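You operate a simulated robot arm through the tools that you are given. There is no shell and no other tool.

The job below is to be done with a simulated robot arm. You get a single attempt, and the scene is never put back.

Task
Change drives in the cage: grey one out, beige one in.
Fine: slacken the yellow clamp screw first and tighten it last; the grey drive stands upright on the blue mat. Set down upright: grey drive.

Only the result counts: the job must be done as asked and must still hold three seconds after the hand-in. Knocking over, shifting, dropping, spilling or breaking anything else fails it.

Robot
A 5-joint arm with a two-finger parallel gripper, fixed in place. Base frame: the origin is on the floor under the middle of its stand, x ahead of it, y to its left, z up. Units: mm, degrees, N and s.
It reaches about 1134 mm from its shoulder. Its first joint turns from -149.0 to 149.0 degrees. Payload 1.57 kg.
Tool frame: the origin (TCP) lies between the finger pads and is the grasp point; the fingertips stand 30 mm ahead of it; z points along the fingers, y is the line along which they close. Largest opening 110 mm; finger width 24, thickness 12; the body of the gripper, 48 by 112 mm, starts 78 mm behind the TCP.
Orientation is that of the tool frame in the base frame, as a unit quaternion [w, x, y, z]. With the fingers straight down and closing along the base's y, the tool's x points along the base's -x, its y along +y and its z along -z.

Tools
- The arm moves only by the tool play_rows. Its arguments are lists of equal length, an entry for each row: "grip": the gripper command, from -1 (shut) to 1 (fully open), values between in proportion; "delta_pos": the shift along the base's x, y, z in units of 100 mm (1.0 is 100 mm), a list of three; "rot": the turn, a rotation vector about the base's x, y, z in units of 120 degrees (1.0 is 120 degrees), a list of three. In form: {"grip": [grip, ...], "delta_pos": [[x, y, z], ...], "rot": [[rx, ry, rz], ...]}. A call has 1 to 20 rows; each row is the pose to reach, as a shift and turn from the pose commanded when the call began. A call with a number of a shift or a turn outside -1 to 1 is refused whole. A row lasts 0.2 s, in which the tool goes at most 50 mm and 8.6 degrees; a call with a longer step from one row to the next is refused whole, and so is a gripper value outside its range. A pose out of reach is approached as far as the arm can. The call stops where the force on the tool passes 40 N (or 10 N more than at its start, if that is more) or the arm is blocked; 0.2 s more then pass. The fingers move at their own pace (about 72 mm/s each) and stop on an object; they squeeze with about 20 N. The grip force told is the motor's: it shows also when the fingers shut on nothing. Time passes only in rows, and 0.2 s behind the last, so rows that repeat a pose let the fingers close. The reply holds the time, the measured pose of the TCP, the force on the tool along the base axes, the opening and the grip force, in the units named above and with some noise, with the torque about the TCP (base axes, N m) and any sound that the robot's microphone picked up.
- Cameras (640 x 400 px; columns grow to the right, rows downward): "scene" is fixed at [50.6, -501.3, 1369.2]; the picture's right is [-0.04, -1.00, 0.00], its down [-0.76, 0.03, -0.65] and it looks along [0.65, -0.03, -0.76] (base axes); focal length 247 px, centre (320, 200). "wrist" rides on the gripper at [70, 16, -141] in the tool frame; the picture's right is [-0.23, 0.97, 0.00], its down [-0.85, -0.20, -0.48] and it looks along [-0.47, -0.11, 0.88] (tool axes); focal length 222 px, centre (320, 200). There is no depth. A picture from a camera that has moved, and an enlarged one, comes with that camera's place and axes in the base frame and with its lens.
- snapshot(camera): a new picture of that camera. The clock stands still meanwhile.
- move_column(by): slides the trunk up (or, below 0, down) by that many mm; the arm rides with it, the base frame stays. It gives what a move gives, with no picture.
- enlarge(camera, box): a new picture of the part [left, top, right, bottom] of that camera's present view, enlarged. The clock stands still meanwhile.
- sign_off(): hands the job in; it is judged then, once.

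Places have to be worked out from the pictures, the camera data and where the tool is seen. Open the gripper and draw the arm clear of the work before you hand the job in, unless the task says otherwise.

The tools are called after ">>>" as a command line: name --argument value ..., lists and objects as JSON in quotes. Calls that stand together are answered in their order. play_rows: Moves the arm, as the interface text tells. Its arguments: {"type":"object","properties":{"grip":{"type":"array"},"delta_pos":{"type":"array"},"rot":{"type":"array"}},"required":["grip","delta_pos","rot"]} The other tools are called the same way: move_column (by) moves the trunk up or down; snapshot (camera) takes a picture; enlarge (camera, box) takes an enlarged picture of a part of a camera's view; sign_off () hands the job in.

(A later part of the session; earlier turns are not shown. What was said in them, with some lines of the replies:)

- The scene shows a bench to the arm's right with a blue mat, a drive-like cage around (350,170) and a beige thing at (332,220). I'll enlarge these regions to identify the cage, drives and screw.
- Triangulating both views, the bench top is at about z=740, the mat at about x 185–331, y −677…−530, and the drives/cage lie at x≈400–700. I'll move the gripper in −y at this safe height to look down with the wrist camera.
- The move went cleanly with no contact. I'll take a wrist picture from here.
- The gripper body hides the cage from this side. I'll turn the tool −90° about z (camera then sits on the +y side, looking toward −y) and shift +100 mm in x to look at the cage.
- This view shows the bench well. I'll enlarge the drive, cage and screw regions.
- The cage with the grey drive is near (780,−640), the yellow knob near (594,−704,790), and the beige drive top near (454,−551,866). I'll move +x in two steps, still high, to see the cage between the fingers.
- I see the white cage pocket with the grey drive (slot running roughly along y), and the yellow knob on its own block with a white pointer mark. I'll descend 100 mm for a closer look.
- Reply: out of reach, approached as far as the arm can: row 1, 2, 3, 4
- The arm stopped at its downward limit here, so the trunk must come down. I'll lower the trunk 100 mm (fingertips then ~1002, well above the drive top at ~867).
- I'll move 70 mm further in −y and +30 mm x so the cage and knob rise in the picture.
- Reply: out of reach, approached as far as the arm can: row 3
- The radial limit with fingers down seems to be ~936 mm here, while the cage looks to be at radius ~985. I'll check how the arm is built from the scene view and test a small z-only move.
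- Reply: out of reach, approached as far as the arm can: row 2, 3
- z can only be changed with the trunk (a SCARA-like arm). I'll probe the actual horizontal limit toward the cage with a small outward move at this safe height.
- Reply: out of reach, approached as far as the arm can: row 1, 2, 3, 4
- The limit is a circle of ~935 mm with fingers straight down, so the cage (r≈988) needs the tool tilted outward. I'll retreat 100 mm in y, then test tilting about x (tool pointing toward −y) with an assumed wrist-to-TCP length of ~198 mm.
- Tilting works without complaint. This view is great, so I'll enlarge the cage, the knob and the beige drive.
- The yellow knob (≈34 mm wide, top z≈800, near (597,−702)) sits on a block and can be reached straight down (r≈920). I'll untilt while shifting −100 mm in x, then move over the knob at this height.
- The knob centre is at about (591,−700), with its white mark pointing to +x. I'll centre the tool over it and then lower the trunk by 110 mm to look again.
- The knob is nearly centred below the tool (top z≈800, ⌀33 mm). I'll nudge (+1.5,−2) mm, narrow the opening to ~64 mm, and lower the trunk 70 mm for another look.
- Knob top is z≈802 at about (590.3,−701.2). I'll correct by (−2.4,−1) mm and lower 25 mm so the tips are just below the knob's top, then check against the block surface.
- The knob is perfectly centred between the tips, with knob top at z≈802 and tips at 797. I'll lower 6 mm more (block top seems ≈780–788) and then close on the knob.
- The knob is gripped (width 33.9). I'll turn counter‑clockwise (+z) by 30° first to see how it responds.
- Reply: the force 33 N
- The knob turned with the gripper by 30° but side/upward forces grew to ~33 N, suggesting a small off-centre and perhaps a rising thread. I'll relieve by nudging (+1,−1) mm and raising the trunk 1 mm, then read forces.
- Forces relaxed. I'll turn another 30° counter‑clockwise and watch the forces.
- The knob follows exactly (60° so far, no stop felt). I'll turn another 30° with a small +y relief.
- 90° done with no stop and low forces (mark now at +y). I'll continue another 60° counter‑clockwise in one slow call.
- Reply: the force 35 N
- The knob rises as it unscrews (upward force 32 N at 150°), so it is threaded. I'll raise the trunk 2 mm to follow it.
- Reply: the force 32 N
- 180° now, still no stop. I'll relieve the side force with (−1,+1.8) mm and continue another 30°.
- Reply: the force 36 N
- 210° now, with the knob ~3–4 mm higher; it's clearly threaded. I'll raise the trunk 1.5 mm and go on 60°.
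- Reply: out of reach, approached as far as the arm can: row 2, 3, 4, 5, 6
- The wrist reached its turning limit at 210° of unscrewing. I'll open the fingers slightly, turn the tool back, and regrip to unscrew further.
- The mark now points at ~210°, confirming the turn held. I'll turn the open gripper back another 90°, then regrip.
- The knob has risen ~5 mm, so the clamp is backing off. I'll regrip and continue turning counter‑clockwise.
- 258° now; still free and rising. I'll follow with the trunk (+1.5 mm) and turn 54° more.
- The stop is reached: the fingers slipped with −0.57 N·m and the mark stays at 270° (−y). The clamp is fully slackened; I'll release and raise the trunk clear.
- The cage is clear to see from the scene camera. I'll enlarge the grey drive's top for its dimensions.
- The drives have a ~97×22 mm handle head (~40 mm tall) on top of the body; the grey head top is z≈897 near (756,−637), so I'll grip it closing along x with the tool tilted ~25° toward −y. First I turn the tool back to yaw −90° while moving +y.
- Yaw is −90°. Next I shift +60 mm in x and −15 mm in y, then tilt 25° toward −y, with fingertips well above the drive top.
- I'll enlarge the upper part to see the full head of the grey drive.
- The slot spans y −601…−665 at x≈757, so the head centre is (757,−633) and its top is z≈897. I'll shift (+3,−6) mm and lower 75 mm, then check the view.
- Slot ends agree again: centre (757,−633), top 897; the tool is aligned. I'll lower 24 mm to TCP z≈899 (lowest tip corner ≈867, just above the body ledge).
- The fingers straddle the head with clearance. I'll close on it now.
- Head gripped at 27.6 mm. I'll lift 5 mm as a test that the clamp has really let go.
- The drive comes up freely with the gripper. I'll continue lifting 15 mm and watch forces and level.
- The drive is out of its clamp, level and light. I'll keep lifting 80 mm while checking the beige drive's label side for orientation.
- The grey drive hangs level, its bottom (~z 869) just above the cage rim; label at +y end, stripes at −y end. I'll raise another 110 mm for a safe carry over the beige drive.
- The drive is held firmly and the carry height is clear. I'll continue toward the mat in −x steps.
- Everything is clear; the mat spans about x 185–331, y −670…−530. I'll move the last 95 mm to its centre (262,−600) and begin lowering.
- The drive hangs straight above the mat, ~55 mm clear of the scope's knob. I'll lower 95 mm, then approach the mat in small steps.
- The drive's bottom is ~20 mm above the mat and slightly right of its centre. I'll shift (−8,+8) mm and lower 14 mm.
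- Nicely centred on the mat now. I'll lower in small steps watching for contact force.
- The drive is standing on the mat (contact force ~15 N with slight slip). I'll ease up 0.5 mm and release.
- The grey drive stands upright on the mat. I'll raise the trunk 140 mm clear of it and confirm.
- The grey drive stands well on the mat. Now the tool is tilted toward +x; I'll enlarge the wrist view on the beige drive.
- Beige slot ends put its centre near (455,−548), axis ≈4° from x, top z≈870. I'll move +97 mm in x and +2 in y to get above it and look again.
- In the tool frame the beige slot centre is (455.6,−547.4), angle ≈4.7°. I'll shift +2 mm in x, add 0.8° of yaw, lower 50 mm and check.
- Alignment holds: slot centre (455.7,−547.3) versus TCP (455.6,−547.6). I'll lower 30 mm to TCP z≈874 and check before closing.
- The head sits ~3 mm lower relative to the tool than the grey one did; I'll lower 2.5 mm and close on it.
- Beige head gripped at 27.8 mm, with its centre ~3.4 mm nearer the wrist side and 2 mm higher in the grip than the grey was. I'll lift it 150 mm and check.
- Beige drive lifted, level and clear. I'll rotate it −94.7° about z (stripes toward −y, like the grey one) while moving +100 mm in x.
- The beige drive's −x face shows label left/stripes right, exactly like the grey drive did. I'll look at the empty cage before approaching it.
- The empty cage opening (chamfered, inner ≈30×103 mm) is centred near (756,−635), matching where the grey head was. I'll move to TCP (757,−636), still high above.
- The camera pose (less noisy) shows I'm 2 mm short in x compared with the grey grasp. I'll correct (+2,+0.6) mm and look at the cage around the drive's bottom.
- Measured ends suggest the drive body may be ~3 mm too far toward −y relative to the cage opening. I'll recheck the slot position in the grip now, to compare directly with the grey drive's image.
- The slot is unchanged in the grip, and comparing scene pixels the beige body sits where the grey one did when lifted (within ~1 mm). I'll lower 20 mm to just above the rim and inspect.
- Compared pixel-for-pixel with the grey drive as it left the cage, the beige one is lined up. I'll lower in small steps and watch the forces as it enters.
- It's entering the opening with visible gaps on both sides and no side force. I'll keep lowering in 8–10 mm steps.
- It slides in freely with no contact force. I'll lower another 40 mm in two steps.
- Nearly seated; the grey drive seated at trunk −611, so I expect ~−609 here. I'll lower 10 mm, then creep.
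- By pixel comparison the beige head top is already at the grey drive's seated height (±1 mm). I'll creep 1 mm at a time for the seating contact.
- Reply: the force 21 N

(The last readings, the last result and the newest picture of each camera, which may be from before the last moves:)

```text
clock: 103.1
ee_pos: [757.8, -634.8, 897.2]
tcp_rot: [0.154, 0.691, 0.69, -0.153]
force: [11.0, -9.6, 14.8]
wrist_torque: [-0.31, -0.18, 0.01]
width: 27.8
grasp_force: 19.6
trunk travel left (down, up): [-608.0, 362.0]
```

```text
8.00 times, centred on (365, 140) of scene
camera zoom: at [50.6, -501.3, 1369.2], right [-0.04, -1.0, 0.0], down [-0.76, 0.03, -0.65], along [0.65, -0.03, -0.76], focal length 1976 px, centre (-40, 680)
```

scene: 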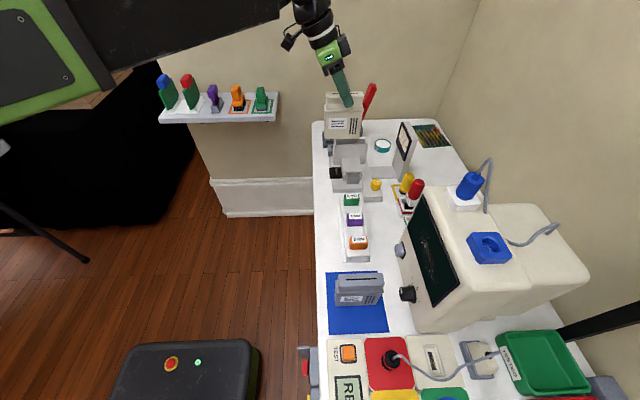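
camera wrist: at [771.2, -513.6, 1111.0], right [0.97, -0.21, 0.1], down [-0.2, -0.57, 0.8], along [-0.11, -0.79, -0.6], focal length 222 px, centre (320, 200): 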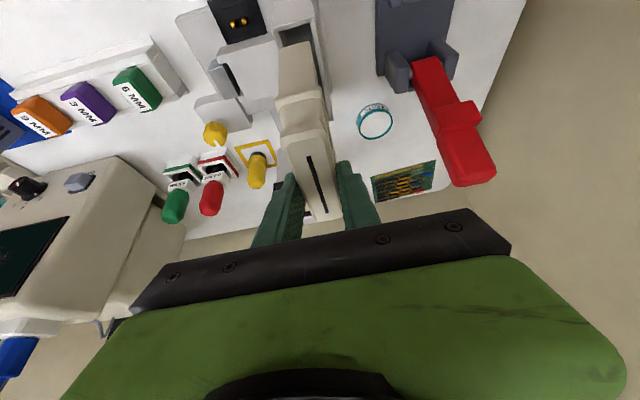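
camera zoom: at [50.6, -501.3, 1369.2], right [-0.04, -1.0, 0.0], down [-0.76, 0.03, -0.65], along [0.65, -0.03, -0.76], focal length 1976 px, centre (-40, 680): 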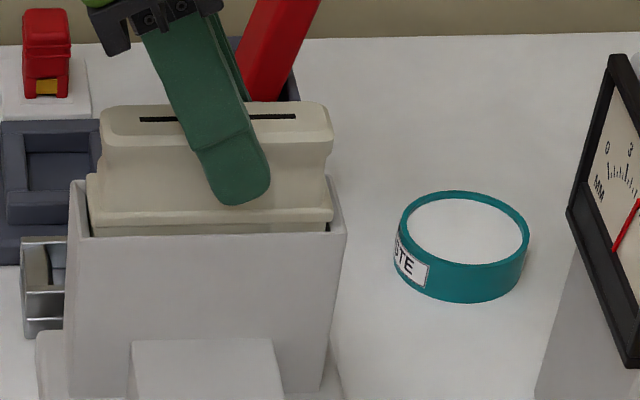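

The beige head and slot now coincide pixel-for-pixel with the grey drive's seated image, and Fz=15 N confirms seating. I'll ease off 0.5 mm and release.

>>> move_column --by 0.5

>>> play_rows --grip '[-0.4, -0.3, -0.1, 0.1, 0.3, 0.3]' --delta_pos '[[0, 0, 0], [0, 0, 0], [0, 0, 0], [0, 0, 0], [0, 0, 0], [0, 0, 0]]' --rot '[[0, 0, 0], [0, 0, 0], [0, 0, 0], [0, 0, 0], [0, 0, 0], [0, 0, 0]]'

>>> enlarge --camera "scene" --box '[325, 115, 405, 165]'

>>> enlarge --camera "wrist" --box '[240, 60, 400, 230]'

```text
clock: 103.6
ee_pos: [757.4, -635.1, 898.0]
tcp_rot: [0.153, 0.691, 0.69, -0.154]
force: [10.6, -8.6, 9.3]
wrist_torque: [-0.48, -0.17, 0.07]
width: 27.7
grasp_force: 20.3
trunk travel left (down, up): [-609.0, 361.0]
```

```text
clock: 105.0
ee_pos: [755.4, -635.7, 899.3]
tcp_rot: [0.154, 0.69, 0.69, -0.153]
force: [-0.3, -0.2, -0.1]
wrist_torque: [-0.02, 0.02, 0.03]
width: 71.7
grasp_force: 0.1
trunk travel left (down, up): [-609.0, 361.0]
```

```text
8.00 times, centred on (365, 140) of scene
camera zoom: at [50.6, -501.3, 1369.2], right [-0.04, -1.0, 0.0], down [-0.76, 0.03, -0.65], along [0.65, -0.03, -0.76], focal length 1976 px, centre (-40, 680)
```

zoom: 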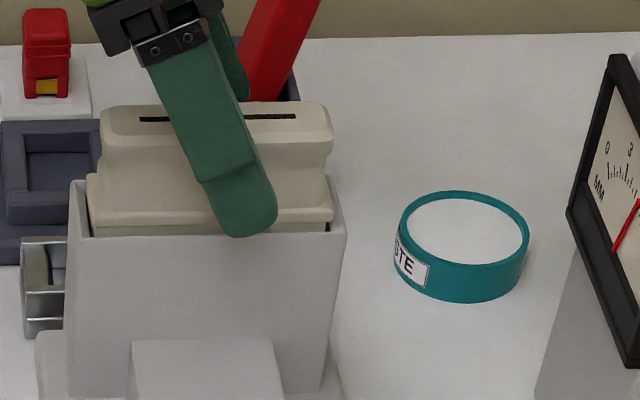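

```text
2.35 times, centred on (320, 145) of wrist
camera zoom: at [772.9, -512.3, 996.6], right [0.97, -0.21, 0.1], down [-0.2, -0.57, 0.8], along [-0.11, -0.79, -0.6], focal length 523 px, centre (320, 329)
```

zoom: 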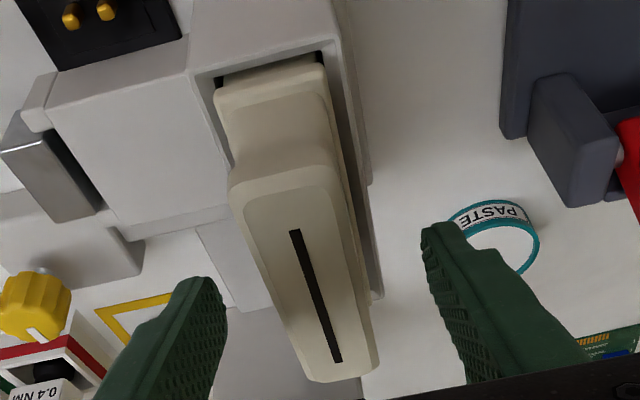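

The beige drive stays seated after release. I'll raise the trunk 100 mm and then untilt while retreating toward the knob.

>>> move_column --by 100

>>> play_rows --grip '[0.1, 0.1, 0.1, 0.1, 0.1]' --delta_pos '[[-0.2, 0.08, -0.08], [-0.4, 0.16, -0.15], [-0.6, 0.24, -0.19], [-0.8, 0.32, -0.22], [-1.0, 0.4, -0.231]]' --rot '[[0.0417, 0, 0], [0.0833, 0, 0], [0.125, 0, 0], [0.1667, 0, 0], [0.2083, 0, 0]]'

>>> snapshot --camera "scene"

>>> enlarge --camera "scene" --box '[325, 110, 405, 210]'

```text
clock: 106.3
ee_pos: [757.7, -635.4, 997.6]
tcp_rot: [0.154, 0.69, 0.69, -0.154]
force: [0.9, -0.3, 0.2]
wrist_torque: [0.03, -0.01, 0.02]
width: 71.6
grasp_force: 0.1
trunk travel left (down, up): [-709.0, 261.0]
```

```text
clock: 107.5
ee_pos: [656.9, -594.7, 974.7]
tcp_rot: [0.001, 0.707, 0.707, 0.0]
force: [0.1, 0.8, 0.9]
wrist_torque: [0.01, 0.02, 0.01]
width: 60.6
grasp_force: 0.0
trunk travel left (down, up): [-709.0, 261.0]
```

```text
taken
```

scene: 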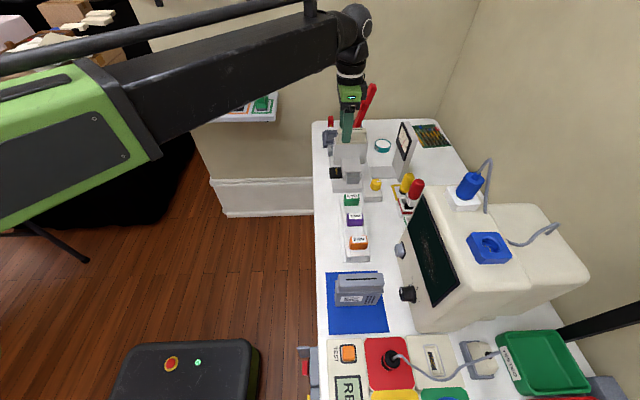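

```text
4.00 times, centred on (365, 160) of scene
camera zoom: at [50.6, -501.3, 1369.2], right [-0.04, -1.0, 0.0], down [-0.76, 0.03, -0.65], along [0.65, -0.03, -0.76], focal length 988 px, centre (140, 360)
```

zoom: 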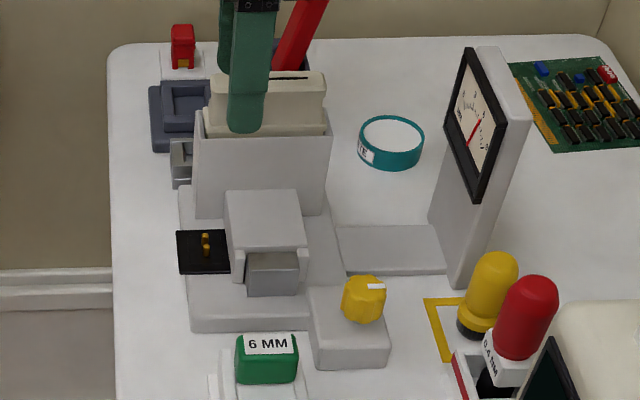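

Tool is vertical again. I'll move toward the knob while rotating +120° (toward yaw +30°).

>>> play_rows --grip '[0.1, 0.1, 0.1, 0.1, 0.1, 0.1, 0.1, 0.1, 0.1, 0.1, 0.1, 0.1, 0.1, 0.1, 0.1]' --delta_pos '[[-0.05, -0.07, 0], [-0.09, -0.14, 0], [-0.13, -0.2, 0], [-0.18, -0.27, 0], [-0.22, -0.33, 0], [-0.26, -0.4, 0], [-0.31, -0.47, 0], [-0.35, -0.53, 0], [-0.39, -0.6, 0], [-0.43, -0.67, 0], [-0.48, -0.73, 0], [-0.52, -0.8, 0], [-0.56, -0.87, 0], [-0.61, -0.93, 0], [-0.65, -1.0, 0]]' --rot '[[0, 0, 0.0667], [0, 0, 0.1333], [0, 0, 0.2], [0, 0, 0.2667], [0, 0, 0.3333], [0, 0, 0.4], [0, 0, 0.4667], [0, 0, 0.5333], [0, 0, 0.6], [0, 0, 0.6667], [0, 0, 0.7333], [0, 0, 0.8], [0, 0, 0.8667], [0, 0, 0.9333], [0, 0, 1.0]]'

>>> play_rows --grip '[0.1, 0.1, 0.1, 0.1, 0.1, 0.1, 0.1, 0.1, 0.1, 0.1, 0.1]' --delta_pos '[[0, -0.04, 0], [0, -0.04, 0], [0, -0.04, 0], [0, -0.04, 0], [0, -0.04, 0], [0, -0.04, 0], [0, -0.04, 0], [0, -0.04, 0], [0, -0.04, 0], [0, -0.04, 0], [0, -0.04, 0]]' --rot '[[0, 0, 0.0682], [0, 0, 0.1364], [0, 0, 0.2045], [0, 0, 0.2727], [0, 0, 0.3409], [0, 0, 0.4091], [0, 0, 0.4773], [0, 0, 0.5455], [0, 0, 0.6136], [0, 0, 0.6818], [0, 0, 0.74]]'

>>> snapshot --camera "wrist"

>>> enlarge --camera "wrist" --box '[240, 90, 400, 190]'

```text
clock: 110.8
ee_pos: [591.8, -695.8, 974.8]
tcp_rot: [0.001, -0.26, 0.966, 0.001]
force: [0.0, 0.2, 0.1]
wrist_torque: [0.01, 0.02, -0.03]
width: 60.3
grasp_force: 0.0
trunk travel left (down, up): [-709.0, 261.0]
```

```text
clock: 113.2
ee_pos: [591.5, -698.0, 974.7]
tcp_rot: [0.0, 0.861, -0.509, 0.0]
force: [1.1, -0.3, -0.3]
wrist_torque: [0.01, 0.01, -0.01]
width: 60.3
grasp_force: 0.1
trunk travel left (down, up): [-709.0, 261.0]
```

```text
taken
camera wrist: at [611.0, -768.1, 1117.0], right [-0.96, -0.27, 0.0], down [-0.24, 0.84, 0.48], along [-0.13, 0.46, -0.88], focal length 222 px, centre (320, 200)
```

wrist: 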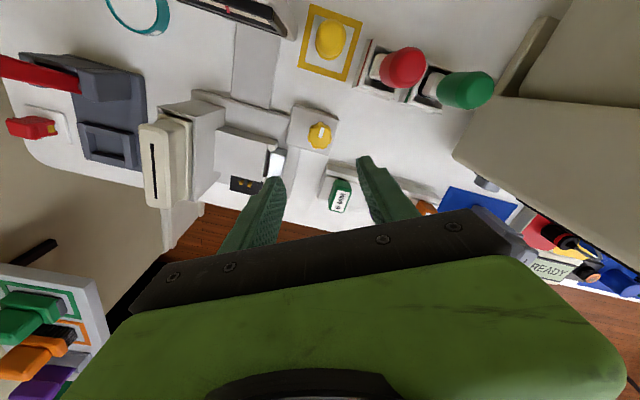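

```text
4.00 times, centred on (320, 140) of wrist
camera zoom: at [611.0, -768.1, 1117.0], right [-0.96, -0.27, 0.0], down [-0.24, 0.84, 0.48], along [-0.13, 0.46, -0.88], focal length 888 px, centre (320, 440)
```

zoom: 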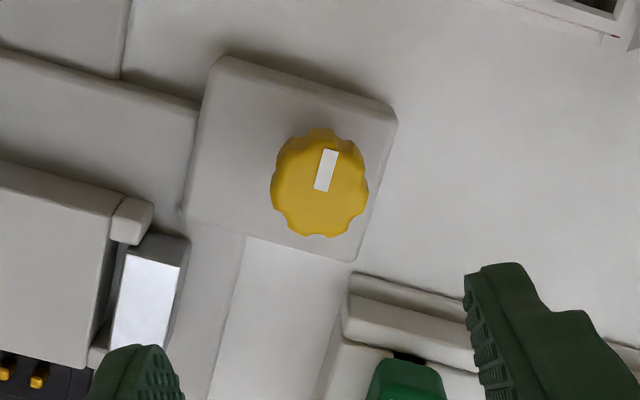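

The knob's mark points to −y (270°) as I left it. I'll correct −2 mm in y, and lower the trunk 110 mm, then look.

>>> play_rows --grip '[0.1, 0.1]' --delta_pos '[[0.0, -0.02, 0], [0.0, -0.02, 0]]' --rot '[[0, 0, 0], [0, 0, 0]]'

>>> move_column --by -120

>>> enlarge --camera "wrist" --box '[240, 130, 400, 230]'

```text
clock: 113.8
ee_pos: [592.4, -700.8, 975.3]
tcp_rot: [-0.002, 0.861, -0.508, -0.001]
force: [0.8, 0.6, 0.2]
wrist_torque: [-0.01, -0.01, 0.0]
width: 60.7
grasp_force: 0.0
trunk travel left (down, up): [-709.0, 261.0]
```

```text
clock: 115.2
ee_pos: [591.3, -701.5, 854.8]
tcp_rot: [-0.001, 0.861, -0.509, -0.002]
force: [-0.8, 0.9, -0.1]
wrist_torque: [-0.02, 0.0, 0.0]
width: 60.6
grasp_force: 0.1
trunk travel left (down, up): [-589.0, 381.0]
```

```text
4.00 times, centred on (320, 180) of wrist
camera zoom: at [611.4, -770.8, 997.1], right [-0.96, -0.27, 0.0], down [-0.24, 0.84, 0.48], along [-0.13, 0.46, -0.88], focal length 888 px, centre (320, 280)
```

zoom: 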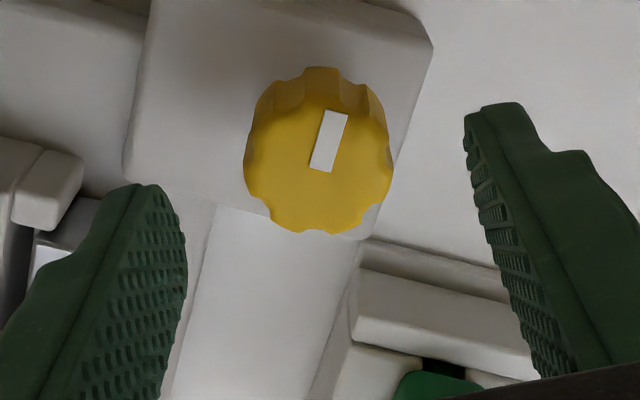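

Well centred (knob top z≈811). I'll lower 30 mm and close on the knob.

>>> move_column --by -30

>>> play_rows --grip '[-0.3, -1, -1, -1, -1]' --delta_pos '[[0, 0, 0], [0, 0, 0], [0, 0, 0], [0, 0, 0], [0, 0, 0]]' --rot '[[0, 0, 0], [0, 0, 0], [0, 0, 0], [0, 0, 0], [0, 0, 0]]'

>>> play_rows --grip '[-1, -1, -1, -1, -1, -1, -1, -1, -1, -1]' --delta_pos '[[0, 0, 0], [0, 0, 0], [0, 0, 0], [0, 0, 0], [0, 0, 0], [0, 0, 0], [0, 0, 0], [0, 0, 0], [0, 0, 0], [0, 0, 0]]' --rot '[[0, 0, -0.05], [0, 0, -0.1], [0, 0, -0.15], [0, 0, -0.2], [0, 0, -0.25], [0, 0, -0.3], [0, 0, -0.35], [0, 0, -0.4], [0, 0, -0.45], [0, 0, -0.5]]'

>>> enlarge --camera "wrist" --box '[240, 130, 400, 230]'

```text
clock: 116.0
ee_pos: [592.3, -701.1, 824.4]
tcp_rot: [-0.001, 0.861, -0.509, 0.0]
force: [0.0, -0.1, -0.9]
wrist_torque: [0.02, 0.0, -0.02]
width: 60.5
grasp_force: 0.1
trunk travel left (down, up): [-559.0, 411.0]
```

```text
clock: 117.2
ee_pos: [592.6, -700.7, 824.7]
tcp_rot: [-0.001, 0.861, -0.509, -0.002]
force: [4.6, 0.6, 1.2]
wrist_torque: [0.13, -0.09, 0.01]
width: 33.9
grasp_force: 41.4
trunk travel left (down, up): [-559.0, 411.0]
```

```text
clock: 119.3
ee_pos: [590.2, -701.8, 824.0]
tcp_rot: [0.0, -0.518, 0.855, 0.004]
force: [-1.9, 3.1, -18.0]
wrist_torque: [-0.51, -0.01, 0.06]
width: 33.4
grasp_force: 41.6
trunk travel left (down, up): [-559.0, 411.0]
stopped in row 10: the force on the tool passed its limit at 42 N (the readings are from after the stop); the commanded pose is now the measured one
```

```text
4.00 times, centred on (320, 180) of wrist
camera zoom: at [545.2, -756.6, 965.9], right [-0.76, 0.65, 0.01], down [0.58, 0.66, 0.48], along [0.31, 0.37, -0.88], focal length 888 px, centre (320, 280)
```

zoom: 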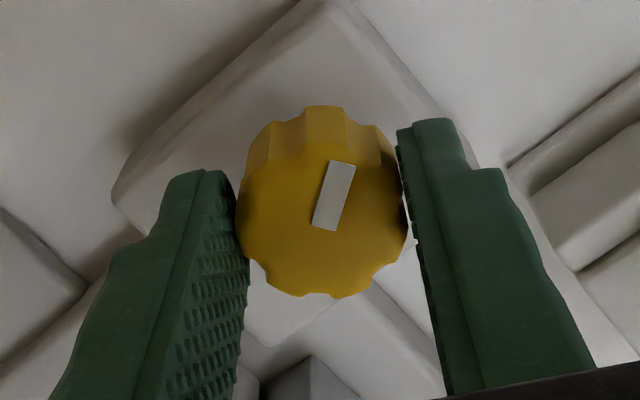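

The knob turned ~57° clockwise and is pulling down as it threads in (force limit reached). I'll follow with the trunk −1.5 mm and continue in smaller turns.

>>> move_column --by -1.5

>>> play_rows --grip '[-1, -1, -1, -1, -1]' --delta_pos '[[0, 0, 0], [0, 0, 0], [0, 0, 0], [0, 0, 0], [0, 0, 0]]' --rot '[[0, 0, -0.05], [0, 0, -0.1], [0, 0, -0.15], [0, 0, -0.2], [0, 0, -0.25]]'

```text
clock: 119.8
ee_pos: [590.5, -701.7, 823.8]
tcp_rot: [0.001, -0.518, 0.855, 0.003]
force: [3.6, -3.7, 5.2]
wrist_torque: [0.55, -0.25, -0.05]
width: 33.6
grasp_force: 41.0
trunk travel left (down, up): [-557.0, 413.0]
```

```text
clock: 121.0
ee_pos: [590.3, -700.9, 824.5]
tcp_rot: [0.002, -0.278, 0.961, 0.002]
force: [6.6, -7.2, 4.2]
wrist_torque: [-0.53, -0.36, -0.01]
width: 33.7
grasp_force: 41.5
trunk travel left (down, up): [-557.0, 413.0]
```

Forces are low (≈87° tightened so far). I'll continue 30° at a time, following down.

>>> play_rows --grip '[-1, -1, -1, -1, -1]' --delta_pos '[[0, 0, 0], [0, 0, 0], [0, 0, 0], [0, 0, 0], [0, 0, 0]]' --rot '[[0, 0, -0.05], [0, 0, -0.1], [0, 0, -0.15], [0, 0, -0.2], [0, 0, -0.25]]'

>>> move_column --by -1.2

>>> play_rows --grip '[-1, -1, -1, -1, -1]' --delta_pos '[[0, 0, 0], [0, 0, 0], [0, 0, 0], [0, 0, 0], [0, 0, 0]]' --rot '[[0, 0, -0.05], [0, 0, -0.1], [0, 0, -0.15], [0, 0, -0.2], [0, 0, -0.25]]'

>>> enlarge --camera "wrist" --box '[240, 130, 400, 230]'

```text
clock: 122.2
ee_pos: [590.1, -701.0, 822.3]
tcp_rot: [0.0, -0.019, 1.0, 0.003]
force: [-7.7, 9.6, -17.9]
wrist_torque: [0.07, -0.56, 0.11]
width: 33.8
grasp_force: 41.0
trunk travel left (down, up): [-557.0, 413.0]
```

```text
clock: 122.8
ee_pos: [589.9, -700.7, 822.4]
tcp_rot: [0.001, -0.02, 1.0, 0.002]
force: [-5.8, 7.1, -3.4]
wrist_torque: [0.03, 1.17, -0.02]
width: 33.6
grasp_force: 41.3
trunk travel left (down, up): [-556.0, 414.0]
```

```text
clock: 124.0
ee_pos: [591.6, -700.2, 822.5]
tcp_rot: [0.001, 0.24, 0.971, 0.003]
force: [-14.9, 19.9, -20.2]
wrist_torque: [-0.12, -0.06, 0.09]
width: 33.5
grasp_force: 41.4
trunk travel left (down, up): [-556.0, 414.0]
```

```text
4.00 times, centred on (320, 180) of wrist
camera zoom: at [536.4, -653.9, 964.3], right [0.66, 0.76, 0.01], down [0.66, -0.58, 0.48], along [0.36, -0.31, -0.88], focal length 888 px, centre (320, 280)
```

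zoom: 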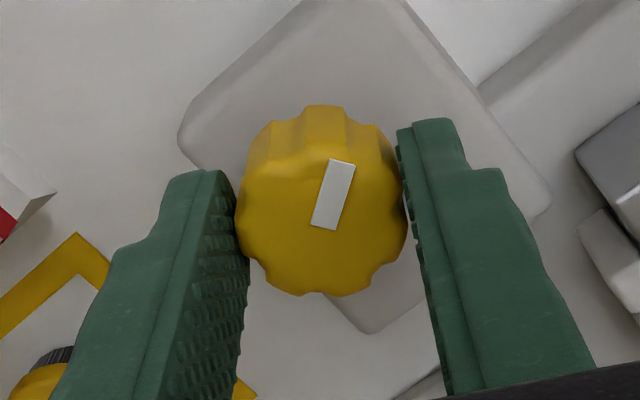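

About 147° tightened, knob still follows exactly. I'll relieve side force (−1,+1.3 mm), lower 1.2 mm and continue.

>>> move_column --by -1.2

>>> play_rows --grip '[-1, -1, -1, -1, -1, -1]' --delta_pos '[[-0.01, 0.013, 0], [-0.01, 0.013, 0], [-0.01, 0.013, 0], [-0.01, 0.013, 0], [-0.01, 0.013, 0], [-0.01, 0.013, 0]]' --rot '[[0, 0, 0], [0, 0, -0.05], [0, 0, -0.1], [0, 0, -0.15], [0, 0, -0.2], [0, 0, -0.25]]'

>>> move_column --by -1.0

>>> play_rows --grip '[-1, -1, -1, -1, -1]' --delta_pos '[[0, 0, 0], [0, 0, 0], [0, 0, 0], [0, 0, 0], [0, 0, 0]]' --rot '[[0, 0, -0.05], [0, 0, -0.1], [0, 0, -0.15], [0, 0, -0.2], [0, 0, -0.25]]'

>>> enlarge --camera "wrist" --box '[240, 130, 400, 230]'

```text
clock: 124.5
ee_pos: [591.2, -700.0, 822.5]
tcp_rot: [0.001, 0.239, 0.971, 0.003]
force: [-8.6, 16.0, -1.9]
wrist_torque: [0.74, 1.17, -0.03]
width: 33.6
grasp_force: 41.3
trunk travel left (down, up): [-555.0, 415.0]
```

```text
clock: 125.9
ee_pos: [592.5, -698.3, 822.2]
tcp_rot: [0.004, 0.483, 0.876, 0.001]
force: [12.8, 2.0, 6.6]
wrist_torque: [-0.84, -0.62, 0.02]
width: 33.5
grasp_force: 42.0
trunk travel left (down, up): [-555.0, 415.0]
```

```text
clock: 126.4
ee_pos: [591.5, -698.7, 821.9]
tcp_rot: [0.005, 0.483, 0.876, 0.0]
force: [26.4, -6.4, 26.9]
wrist_torque: [0.18, -0.27, -0.02]
width: 33.7
grasp_force: 41.7
trunk travel left (down, up): [-554.0, 416.0]
```

```text
clock: 127.6
ee_pos: [591.9, -697.5, 821.2]
tcp_rot: [0.004, 0.693, 0.721, 0.001]
force: [31.5, -1.9, 18.3]
wrist_torque: [-0.68, -0.38, 0.04]
width: 33.7
grasp_force: 41.5
trunk travel left (down, up): [-554.0, 416.0]
```

```text
4.00 times, centred on (320, 180) of wrist
camera zoom: at [604.2, -627.9, 962.0], right [0.98, -0.19, 0.01], down [-0.17, -0.86, 0.48], along [-0.08, -0.47, -0.88], focal length 888 px, centre (320, 280)
```

zoom: 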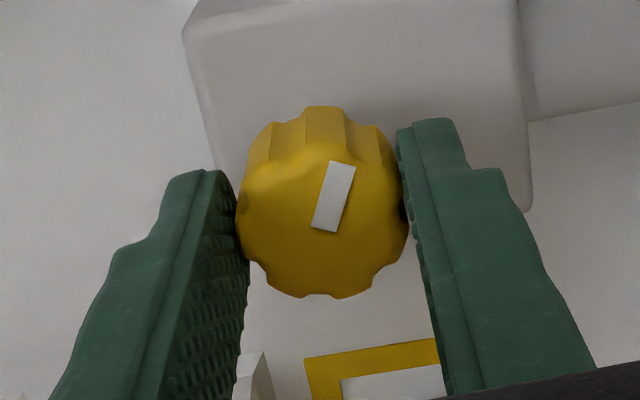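

About 207° tightened (mark at ~65°). I'll relieve the +x side force by moving +2 mm, then continue the last ~65°.

>>> play_rows --grip '[-1, -1]' --delta_pos '[[0.015, 0.0, 0], [0.022, 0.0, 0]]' --rot '[[0, 0, 0], [0, 0, 0]]'

>>> play_rows --grip '[-1, -1, -1, -1, -1]' --delta_pos '[[0, 0, 0], [0, 0, 0], [0, 0, 0], [0, 0, 0], [0, 0, 0]]' --rot '[[0, 0, -0.05], [0, 0, -0.1], [0, 0, -0.15], [0, 0, -0.2], [0, 0, -0.25]]'

>>> enlarge --camera "wrist" --box '[240, 130, 400, 230]'

```text
clock: 128.2
ee_pos: [590.9, -698.9, 819.2]
tcp_rot: [0.002, 0.692, 0.722, 0.0]
force: [20.6, 7.1, 8.9]
wrist_torque: [-0.79, -0.57, 0.02]
width: 33.8
grasp_force: 41.5
trunk travel left (down, up): [-554.0, 416.0]
```

```text
clock: 129.4
ee_pos: [591.9, -699.7, 820.3]
tcp_rot: [0.002, 0.857, 0.516, 0.0]
force: [6.2, 18.7, -10.6]
wrist_torque: [0.95, -0.2, 0.02]
width: 33.6
grasp_force: 41.4
trunk travel left (down, up): [-554.0, 416.0]
```

```text
4.00 times, centred on (320, 180) of wrist
camera zoom: at [639.4, -644.7, 961.6], right [0.76, -0.66, 0.0], down [-0.58, -0.66, 0.48], along [-0.31, -0.36, -0.88], focal length 888 px, centre (320, 280)
```

zoom: 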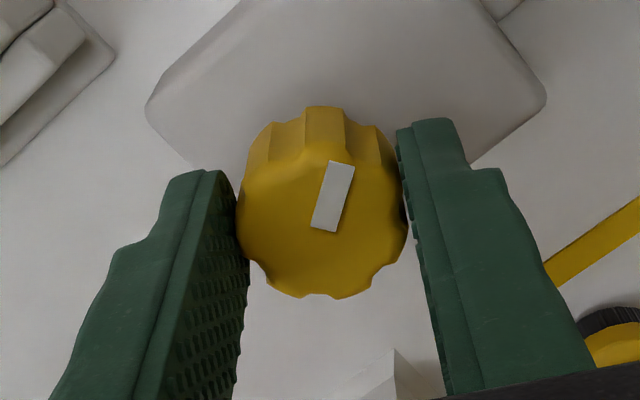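

Still turning fine (≈237°, mark ≈34°). I'll follow 0.7 mm down, relieve +y, and turn the last part until the stop.

>>> move_column --by -0.7

>>> play_rows --grip '[-1, -1, -1, -1, -1, -1]' --delta_pos '[[0, 0.01, 0], [0, 0.01, 0], [0, 0.01, 0], [0, 0.01, 0], [0, 0.01, 0], [0, 0.01, 0]]' --rot '[[0, 0, 0], [0, 0, -0.05], [0, 0, -0.1], [0, 0, -0.15], [0, 0, -0.2], [0, 0, -0.25]]'

>>> enlarge --camera "wrist" --box '[240, 130, 400, 230]'

```text
clock: 129.9
ee_pos: [592.5, -698.9, 820.4]
tcp_rot: [0.002, 0.856, 0.517, -0.001]
force: [6.1, 19.6, -4.3]
wrist_torque: [1.0, -0.08, 0.01]
width: 33.5
grasp_force: 41.1
trunk travel left (down, up): [-553.0, 417.0]
```

```text
clock: 131.3
ee_pos: [593.5, -700.4, 819.4]
tcp_rot: [0.004, 0.961, 0.277, -0.001]
force: [19.3, 8.3, 1.6]
wrist_torque: [-0.16, 0.52, 0.04]
width: 33.6
grasp_force: 41.6
trunk travel left (down, up): [-553.0, 417.0]
```

```text
4.00 times, centred on (320, 180) of wrist
camera zoom: at [660.7, -675.5, 960.9], right [0.33, -0.95, 0.01], down [-0.83, -0.28, 0.48], along [-0.45, -0.16, -0.88], focal length 888 px, centre (320, 280)
```

zoom: 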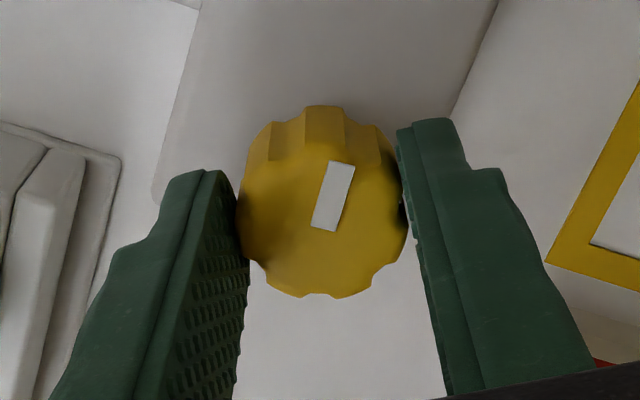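

The mark is within ~4° of its original direction. I'll turn on slowly until the tight stop shows as torque/slip.

>>> play_rows --grip '[-1, -1, -1, -1]' --delta_pos '[[0.012, 0.005, 0], [0.012, 0.005, 0], [0.012, 0.005, 0], [0.012, 0.005, 0]]' --rot '[[0, 0, -0.03], [0, 0, -0.06], [0, 0, -0.09], [0, 0, -0.12]]'

>>> enlarge --camera "wrist" --box '[240, 130, 400, 230]'

```text
clock: 132.3
ee_pos: [590.8, -700.7, 819.2]
tcp_rot: [0.003, 0.988, 0.154, -0.003]
force: [4.1, -10.0, 1.2]
wrist_torque: [-0.29, 0.6, 0.45]
width: 33.6
grasp_force: 41.3
trunk travel left (down, up): [-553.0, 417.0]
```

```text
4.00 times, centred on (320, 180) of wrist
camera zoom: at [663.3, -693.8, 960.7], right [0.08, -1.0, 0.01], down [-0.87, -0.07, 0.48], along [-0.48, -0.04, -0.88], focal length 888 px, centre (320, 280)
```

zoom: 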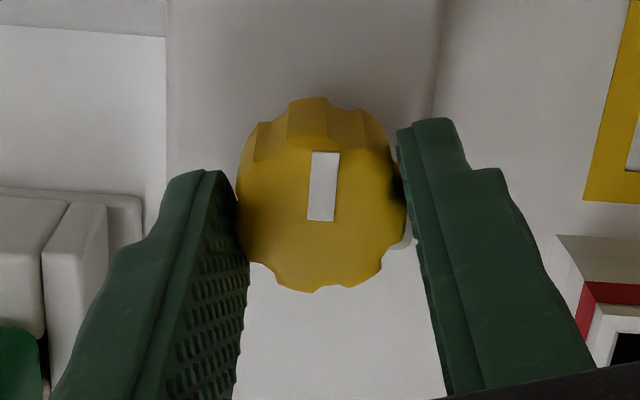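

Torque rose to 0.45 N·m and the fingers slipped with the mark back at its original +x direction: the tight stop. I'll give one more firm 10° push against the stop, then check.

>>> play_rows --grip '[-1, -1, -1, -1]' --delta_pos '[[0, -0.005, 0], [0, -0.005, 0], [0, -0.005, 0], [0, -0.005, 0]]' --rot '[[0, 0, -0.03], [0, 0, -0.06], [0, 0, -0.085], [0, 0, -0.085]]'

>>> enlarge --camera "wrist" --box '[240, 130, 400, 230]'

```text
clock: 133.3
ee_pos: [592.1, -700.2, 819.7]
tcp_rot: [0.002, 0.998, 0.066, -0.002]
force: [-0.2, 1.5, -4.9]
wrist_torque: [0.13, -0.01, 0.38]
width: 33.7
grasp_force: 41.4
trunk travel left (down, up): [-553.0, 417.0]
```

```text
4.00 times, centred on (320, 180) of wrist
camera zoom: at [663.8, -706.8, 960.8], right [-0.1, -1.0, 0.0], down [-0.87, 0.09, 0.48], along [-0.48, 0.04, -0.88], focal length 888 px, centre (320, 280)
```

zoom: 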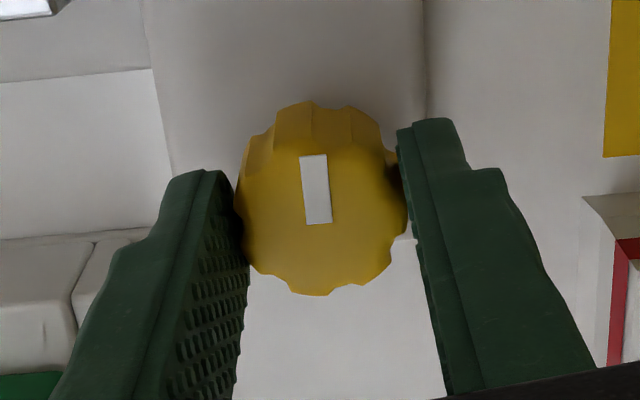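

The knob stays at ~0–1° against its stop: tight. I'll open the fingers and raise the trunk clear.

>>> play_rows --grip '[-0.2, 0.1, 0.1, 0.1]' --delta_pos '[[0, 0, 0], [0, 0, 0], [0, 0, 0], [0, 0, 0]]' --rot '[[0, 0, 0], [0, 0, 0], [0, 0, 0], [0, 0, 0]]'

>>> move_column --by 170

>>> snapshot --camera "wrist"

>>> enlarge --camera "wrist" --box '[240, 80, 400, 180]'

>>> snapshot --camera "scene"

```text
clock: 134.3
ee_pos: [591.6, -700.2, 820.1]
tcp_rot: [0.002, 0.998, 0.067, -0.002]
force: [0.3, 0.0, -0.4]
wrist_torque: [0.02, -0.02, 0.04]
width: 60.5
grasp_force: 0.1
trunk travel left (down, up): [-553.0, 417.0]
```

```text
clock: 136.2
ee_pos: [591.4, -701.1, 989.8]
tcp_rot: [0.002, 0.998, 0.068, -0.002]
force: [0.7, 0.4, 0.2]
wrist_torque: [0.01, 0.02, 0.01]
width: 60.4
grasp_force: 0.0
trunk travel left (down, up): [-723.0, 247.0]
```

```text
taken
camera wrist: at [663.9, -706.5, 1131.2], right [-0.09, -1.0, 0.0], down [-0.87, 0.09, 0.48], along [-0.48, 0.04, -0.88], focal length 222 px, centre (320, 200)
```

wrist: 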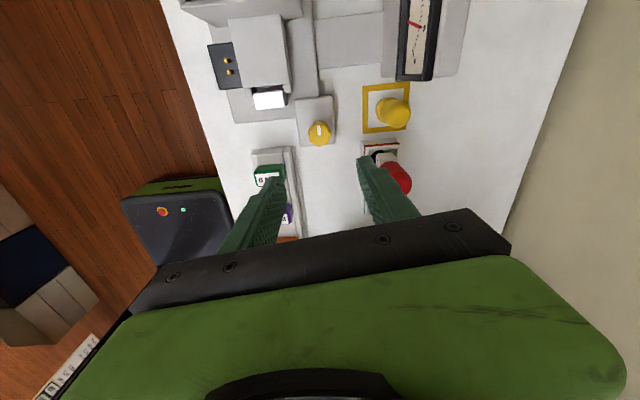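

```text
4.00 times, centred on (320, 130) of wrist
camera zoom: at [663.9, -706.5, 1131.2], right [-0.09, -1.0, 0.0], down [-0.87, 0.09, 0.48], along [-0.48, 0.04, -0.88], focal length 888 px, centre (320, 480)
```

zoom: 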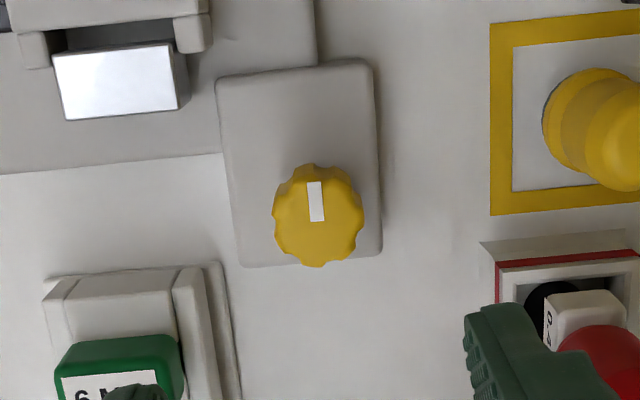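

```text
taken
```

scene: 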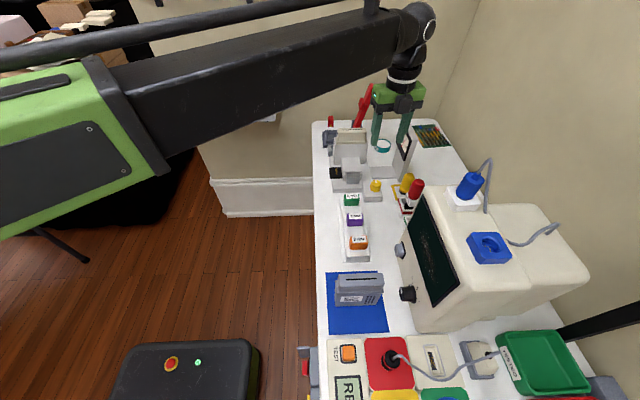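

The knob's mark is back at +x, everything looks in place. I'll open fully and draw the arm back in −x/+y away from the bench.

>>> move_column --by 80

>>> play_rows --grip '[1, 1, 1, 1]' --delta_pos '[[-0.2, 0.25, 0], [-0.4, 0.5, 0], [-0.5, 0.75, 0], [-0.6, 1.0, 0]]' --rot '[[0, 0, 0], [0, 0, 0], [0, 0, 0], [0, 0, 0]]'

>>> play_rows --grip '[1, 1, 1, 1]' --delta_pos '[[-0.2, 0.25, 0], [-0.4, 0.5, 0], [-0.5, 0.75, 0], [-0.6, 1.0, 0]]' --rot '[[0, 0, 0], [0, 0, 0], [0, 0, 0], [0, 0, 0]]'

>>> play_rows --grip '[1, 1, 1, 1]' --delta_pos '[[0, 0.25, 0], [0, 0.5, 0], [0, 0.75, 0], [0, 1.0, 0]]' --rot '[[0, 0, 0], [0, 0, 0], [0, 0, 0], [0, 0, 0]]'

>>> snapshot --camera "scene"

>>> enlarge --camera "scene" --box '[325, 115, 405, 165]'

>>> enlarge --camera "scene" --box '[310, 240, 410, 345]'

>>> enlarge --camera "scene" --box '[340, 140, 440, 240]'

```text
clock: 137.4
ee_pos: [592.1, -700.3, 1069.7]
tcp_rot: [0.002, 0.998, 0.068, -0.002]
force: [0.1, 0.2, -0.2]
wrist_torque: [0.01, -0.03, 0.03]
width: 60.4
grasp_force: 0.1
trunk travel left (down, up): [-803.0, 167.0]
```

```text
clock: 138.4
ee_pos: [532.9, -598.1, 1070.1]
tcp_rot: [0.002, 0.998, 0.067, -0.002]
force: [-0.1, 0.0, -0.4]
wrist_torque: [-0.02, 0.03, -0.02]
width: 110.0
grasp_force: 0.0
trunk travel left (down, up): [-803.0, 167.0]
```

```text
clock: 139.4
ee_pos: [473.9, -498.6, 1069.4]
tcp_rot: [0.003, 0.998, 0.068, -0.002]
force: [0.3, 0.1, -0.3]
wrist_torque: [-0.02, -0.01, -0.03]
width: 110.1
grasp_force: 0.1
trunk travel left (down, up): [-803.0, 167.0]
```

```text
clock: 140.4
ee_pos: [470.8, -400.0, 1070.2]
tcp_rot: [0.003, 0.998, 0.068, -0.001]
force: [-0.1, -0.1, 0.2]
wrist_torque: [-0.03, 0.03, -0.02]
width: 110.1
grasp_force: 0.0
trunk travel left (down, up): [-803.0, 167.0]
```

```text
taken
```

scene: 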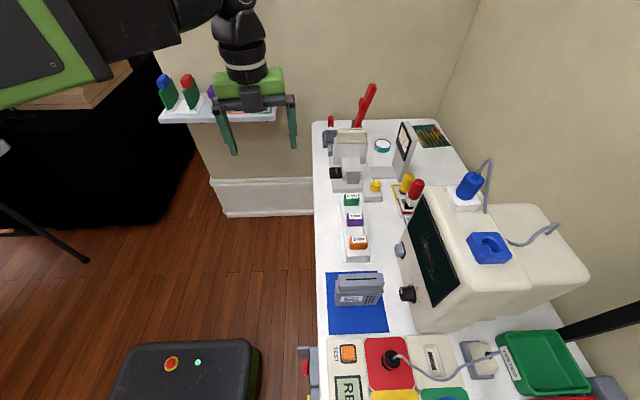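

```text
8.00 times, centred on (365, 140) of scene
camera zoom: at [50.6, -501.3, 1369.2], right [-0.04, -1.0, 0.0], down [-0.76, 0.03, -0.65], along [0.65, -0.03, -0.76], focal length 1976 px, centre (-40, 680)
```

zoom: 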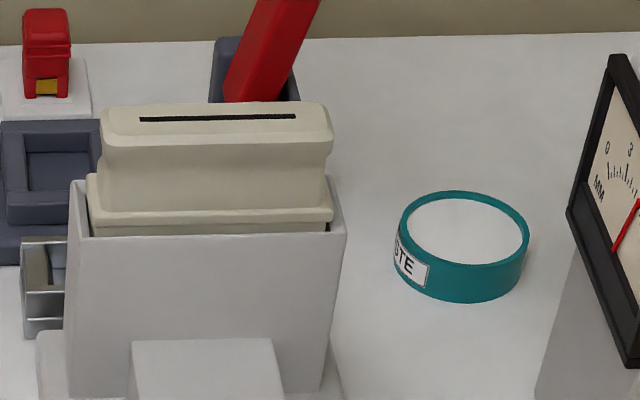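

```text
3.81 times, centred on (360, 292) of scene
camera zoom: at [50.6, -501.3, 1369.2], right [-0.04, -1.0, 0.0], down [-0.76, 0.03, -0.65], along [0.65, -0.03, -0.76], focal length 941 px, centre (168, -152)
```

zoom: 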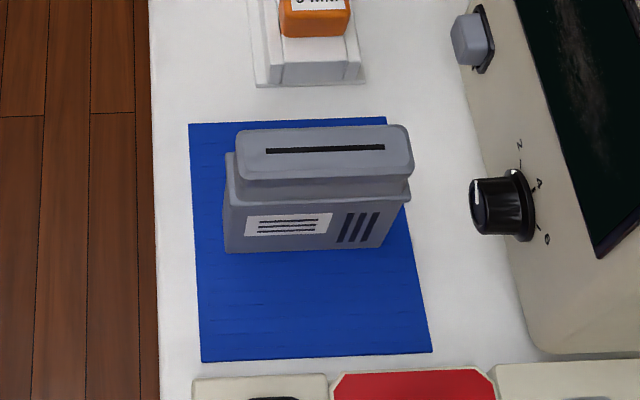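

```text
4.00 times, centred on (390, 190) of scene
camera zoom: at [50.6, -501.3, 1369.2], right [-0.04, -1.0, 0.0], down [-0.76, 0.03, -0.65], along [0.65, -0.03, -0.76], focal length 988 px, centre (40, 240)
```

zoom: 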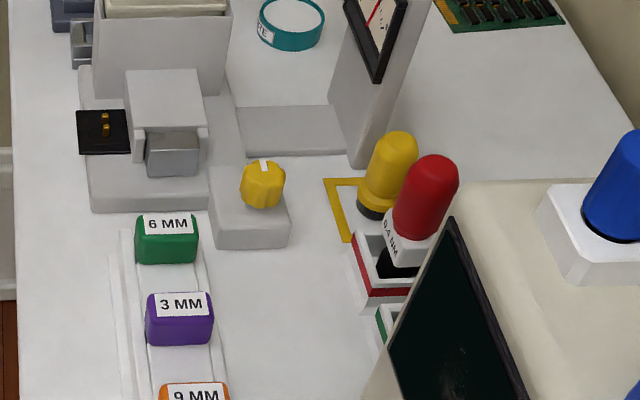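

The beige drive sits in the cage exactly where the grey one was, and the grey drive stands upright on the blue mat. The yellow screw is back at its tight mark, nothing else moved, and the arm is clear with the gripper open. I'm handing the job in.

>>> sign_off

```text
The job is handed in.
```

The drives are swapped. The beige drive is seated in the cage and the grey one stands upright on the blue mat. I've handed the job in, but no verdict came back.

- **Clamp screw:** I turned the yellow knob counter-clockwise to its stop, about 270°, before touching either drive. At the end I turned it clockwise until it stopped again, with its white mark back at the starting position.
- **Grey drive:** It lifted out freely once the screw was slack. It stands near the middle of the mat, and I saw no lean in the last pictures.
- **Beige drive:** I put it in with its label and stripes facing the same way as the grey one's. In the camera view its top lines up with where the grey drive's top was, and I felt firm contact as it seated.
- **Everything else:** The last pictures show nothing else knocked or shifted. The gripper is open and the arm is clear of the bench.
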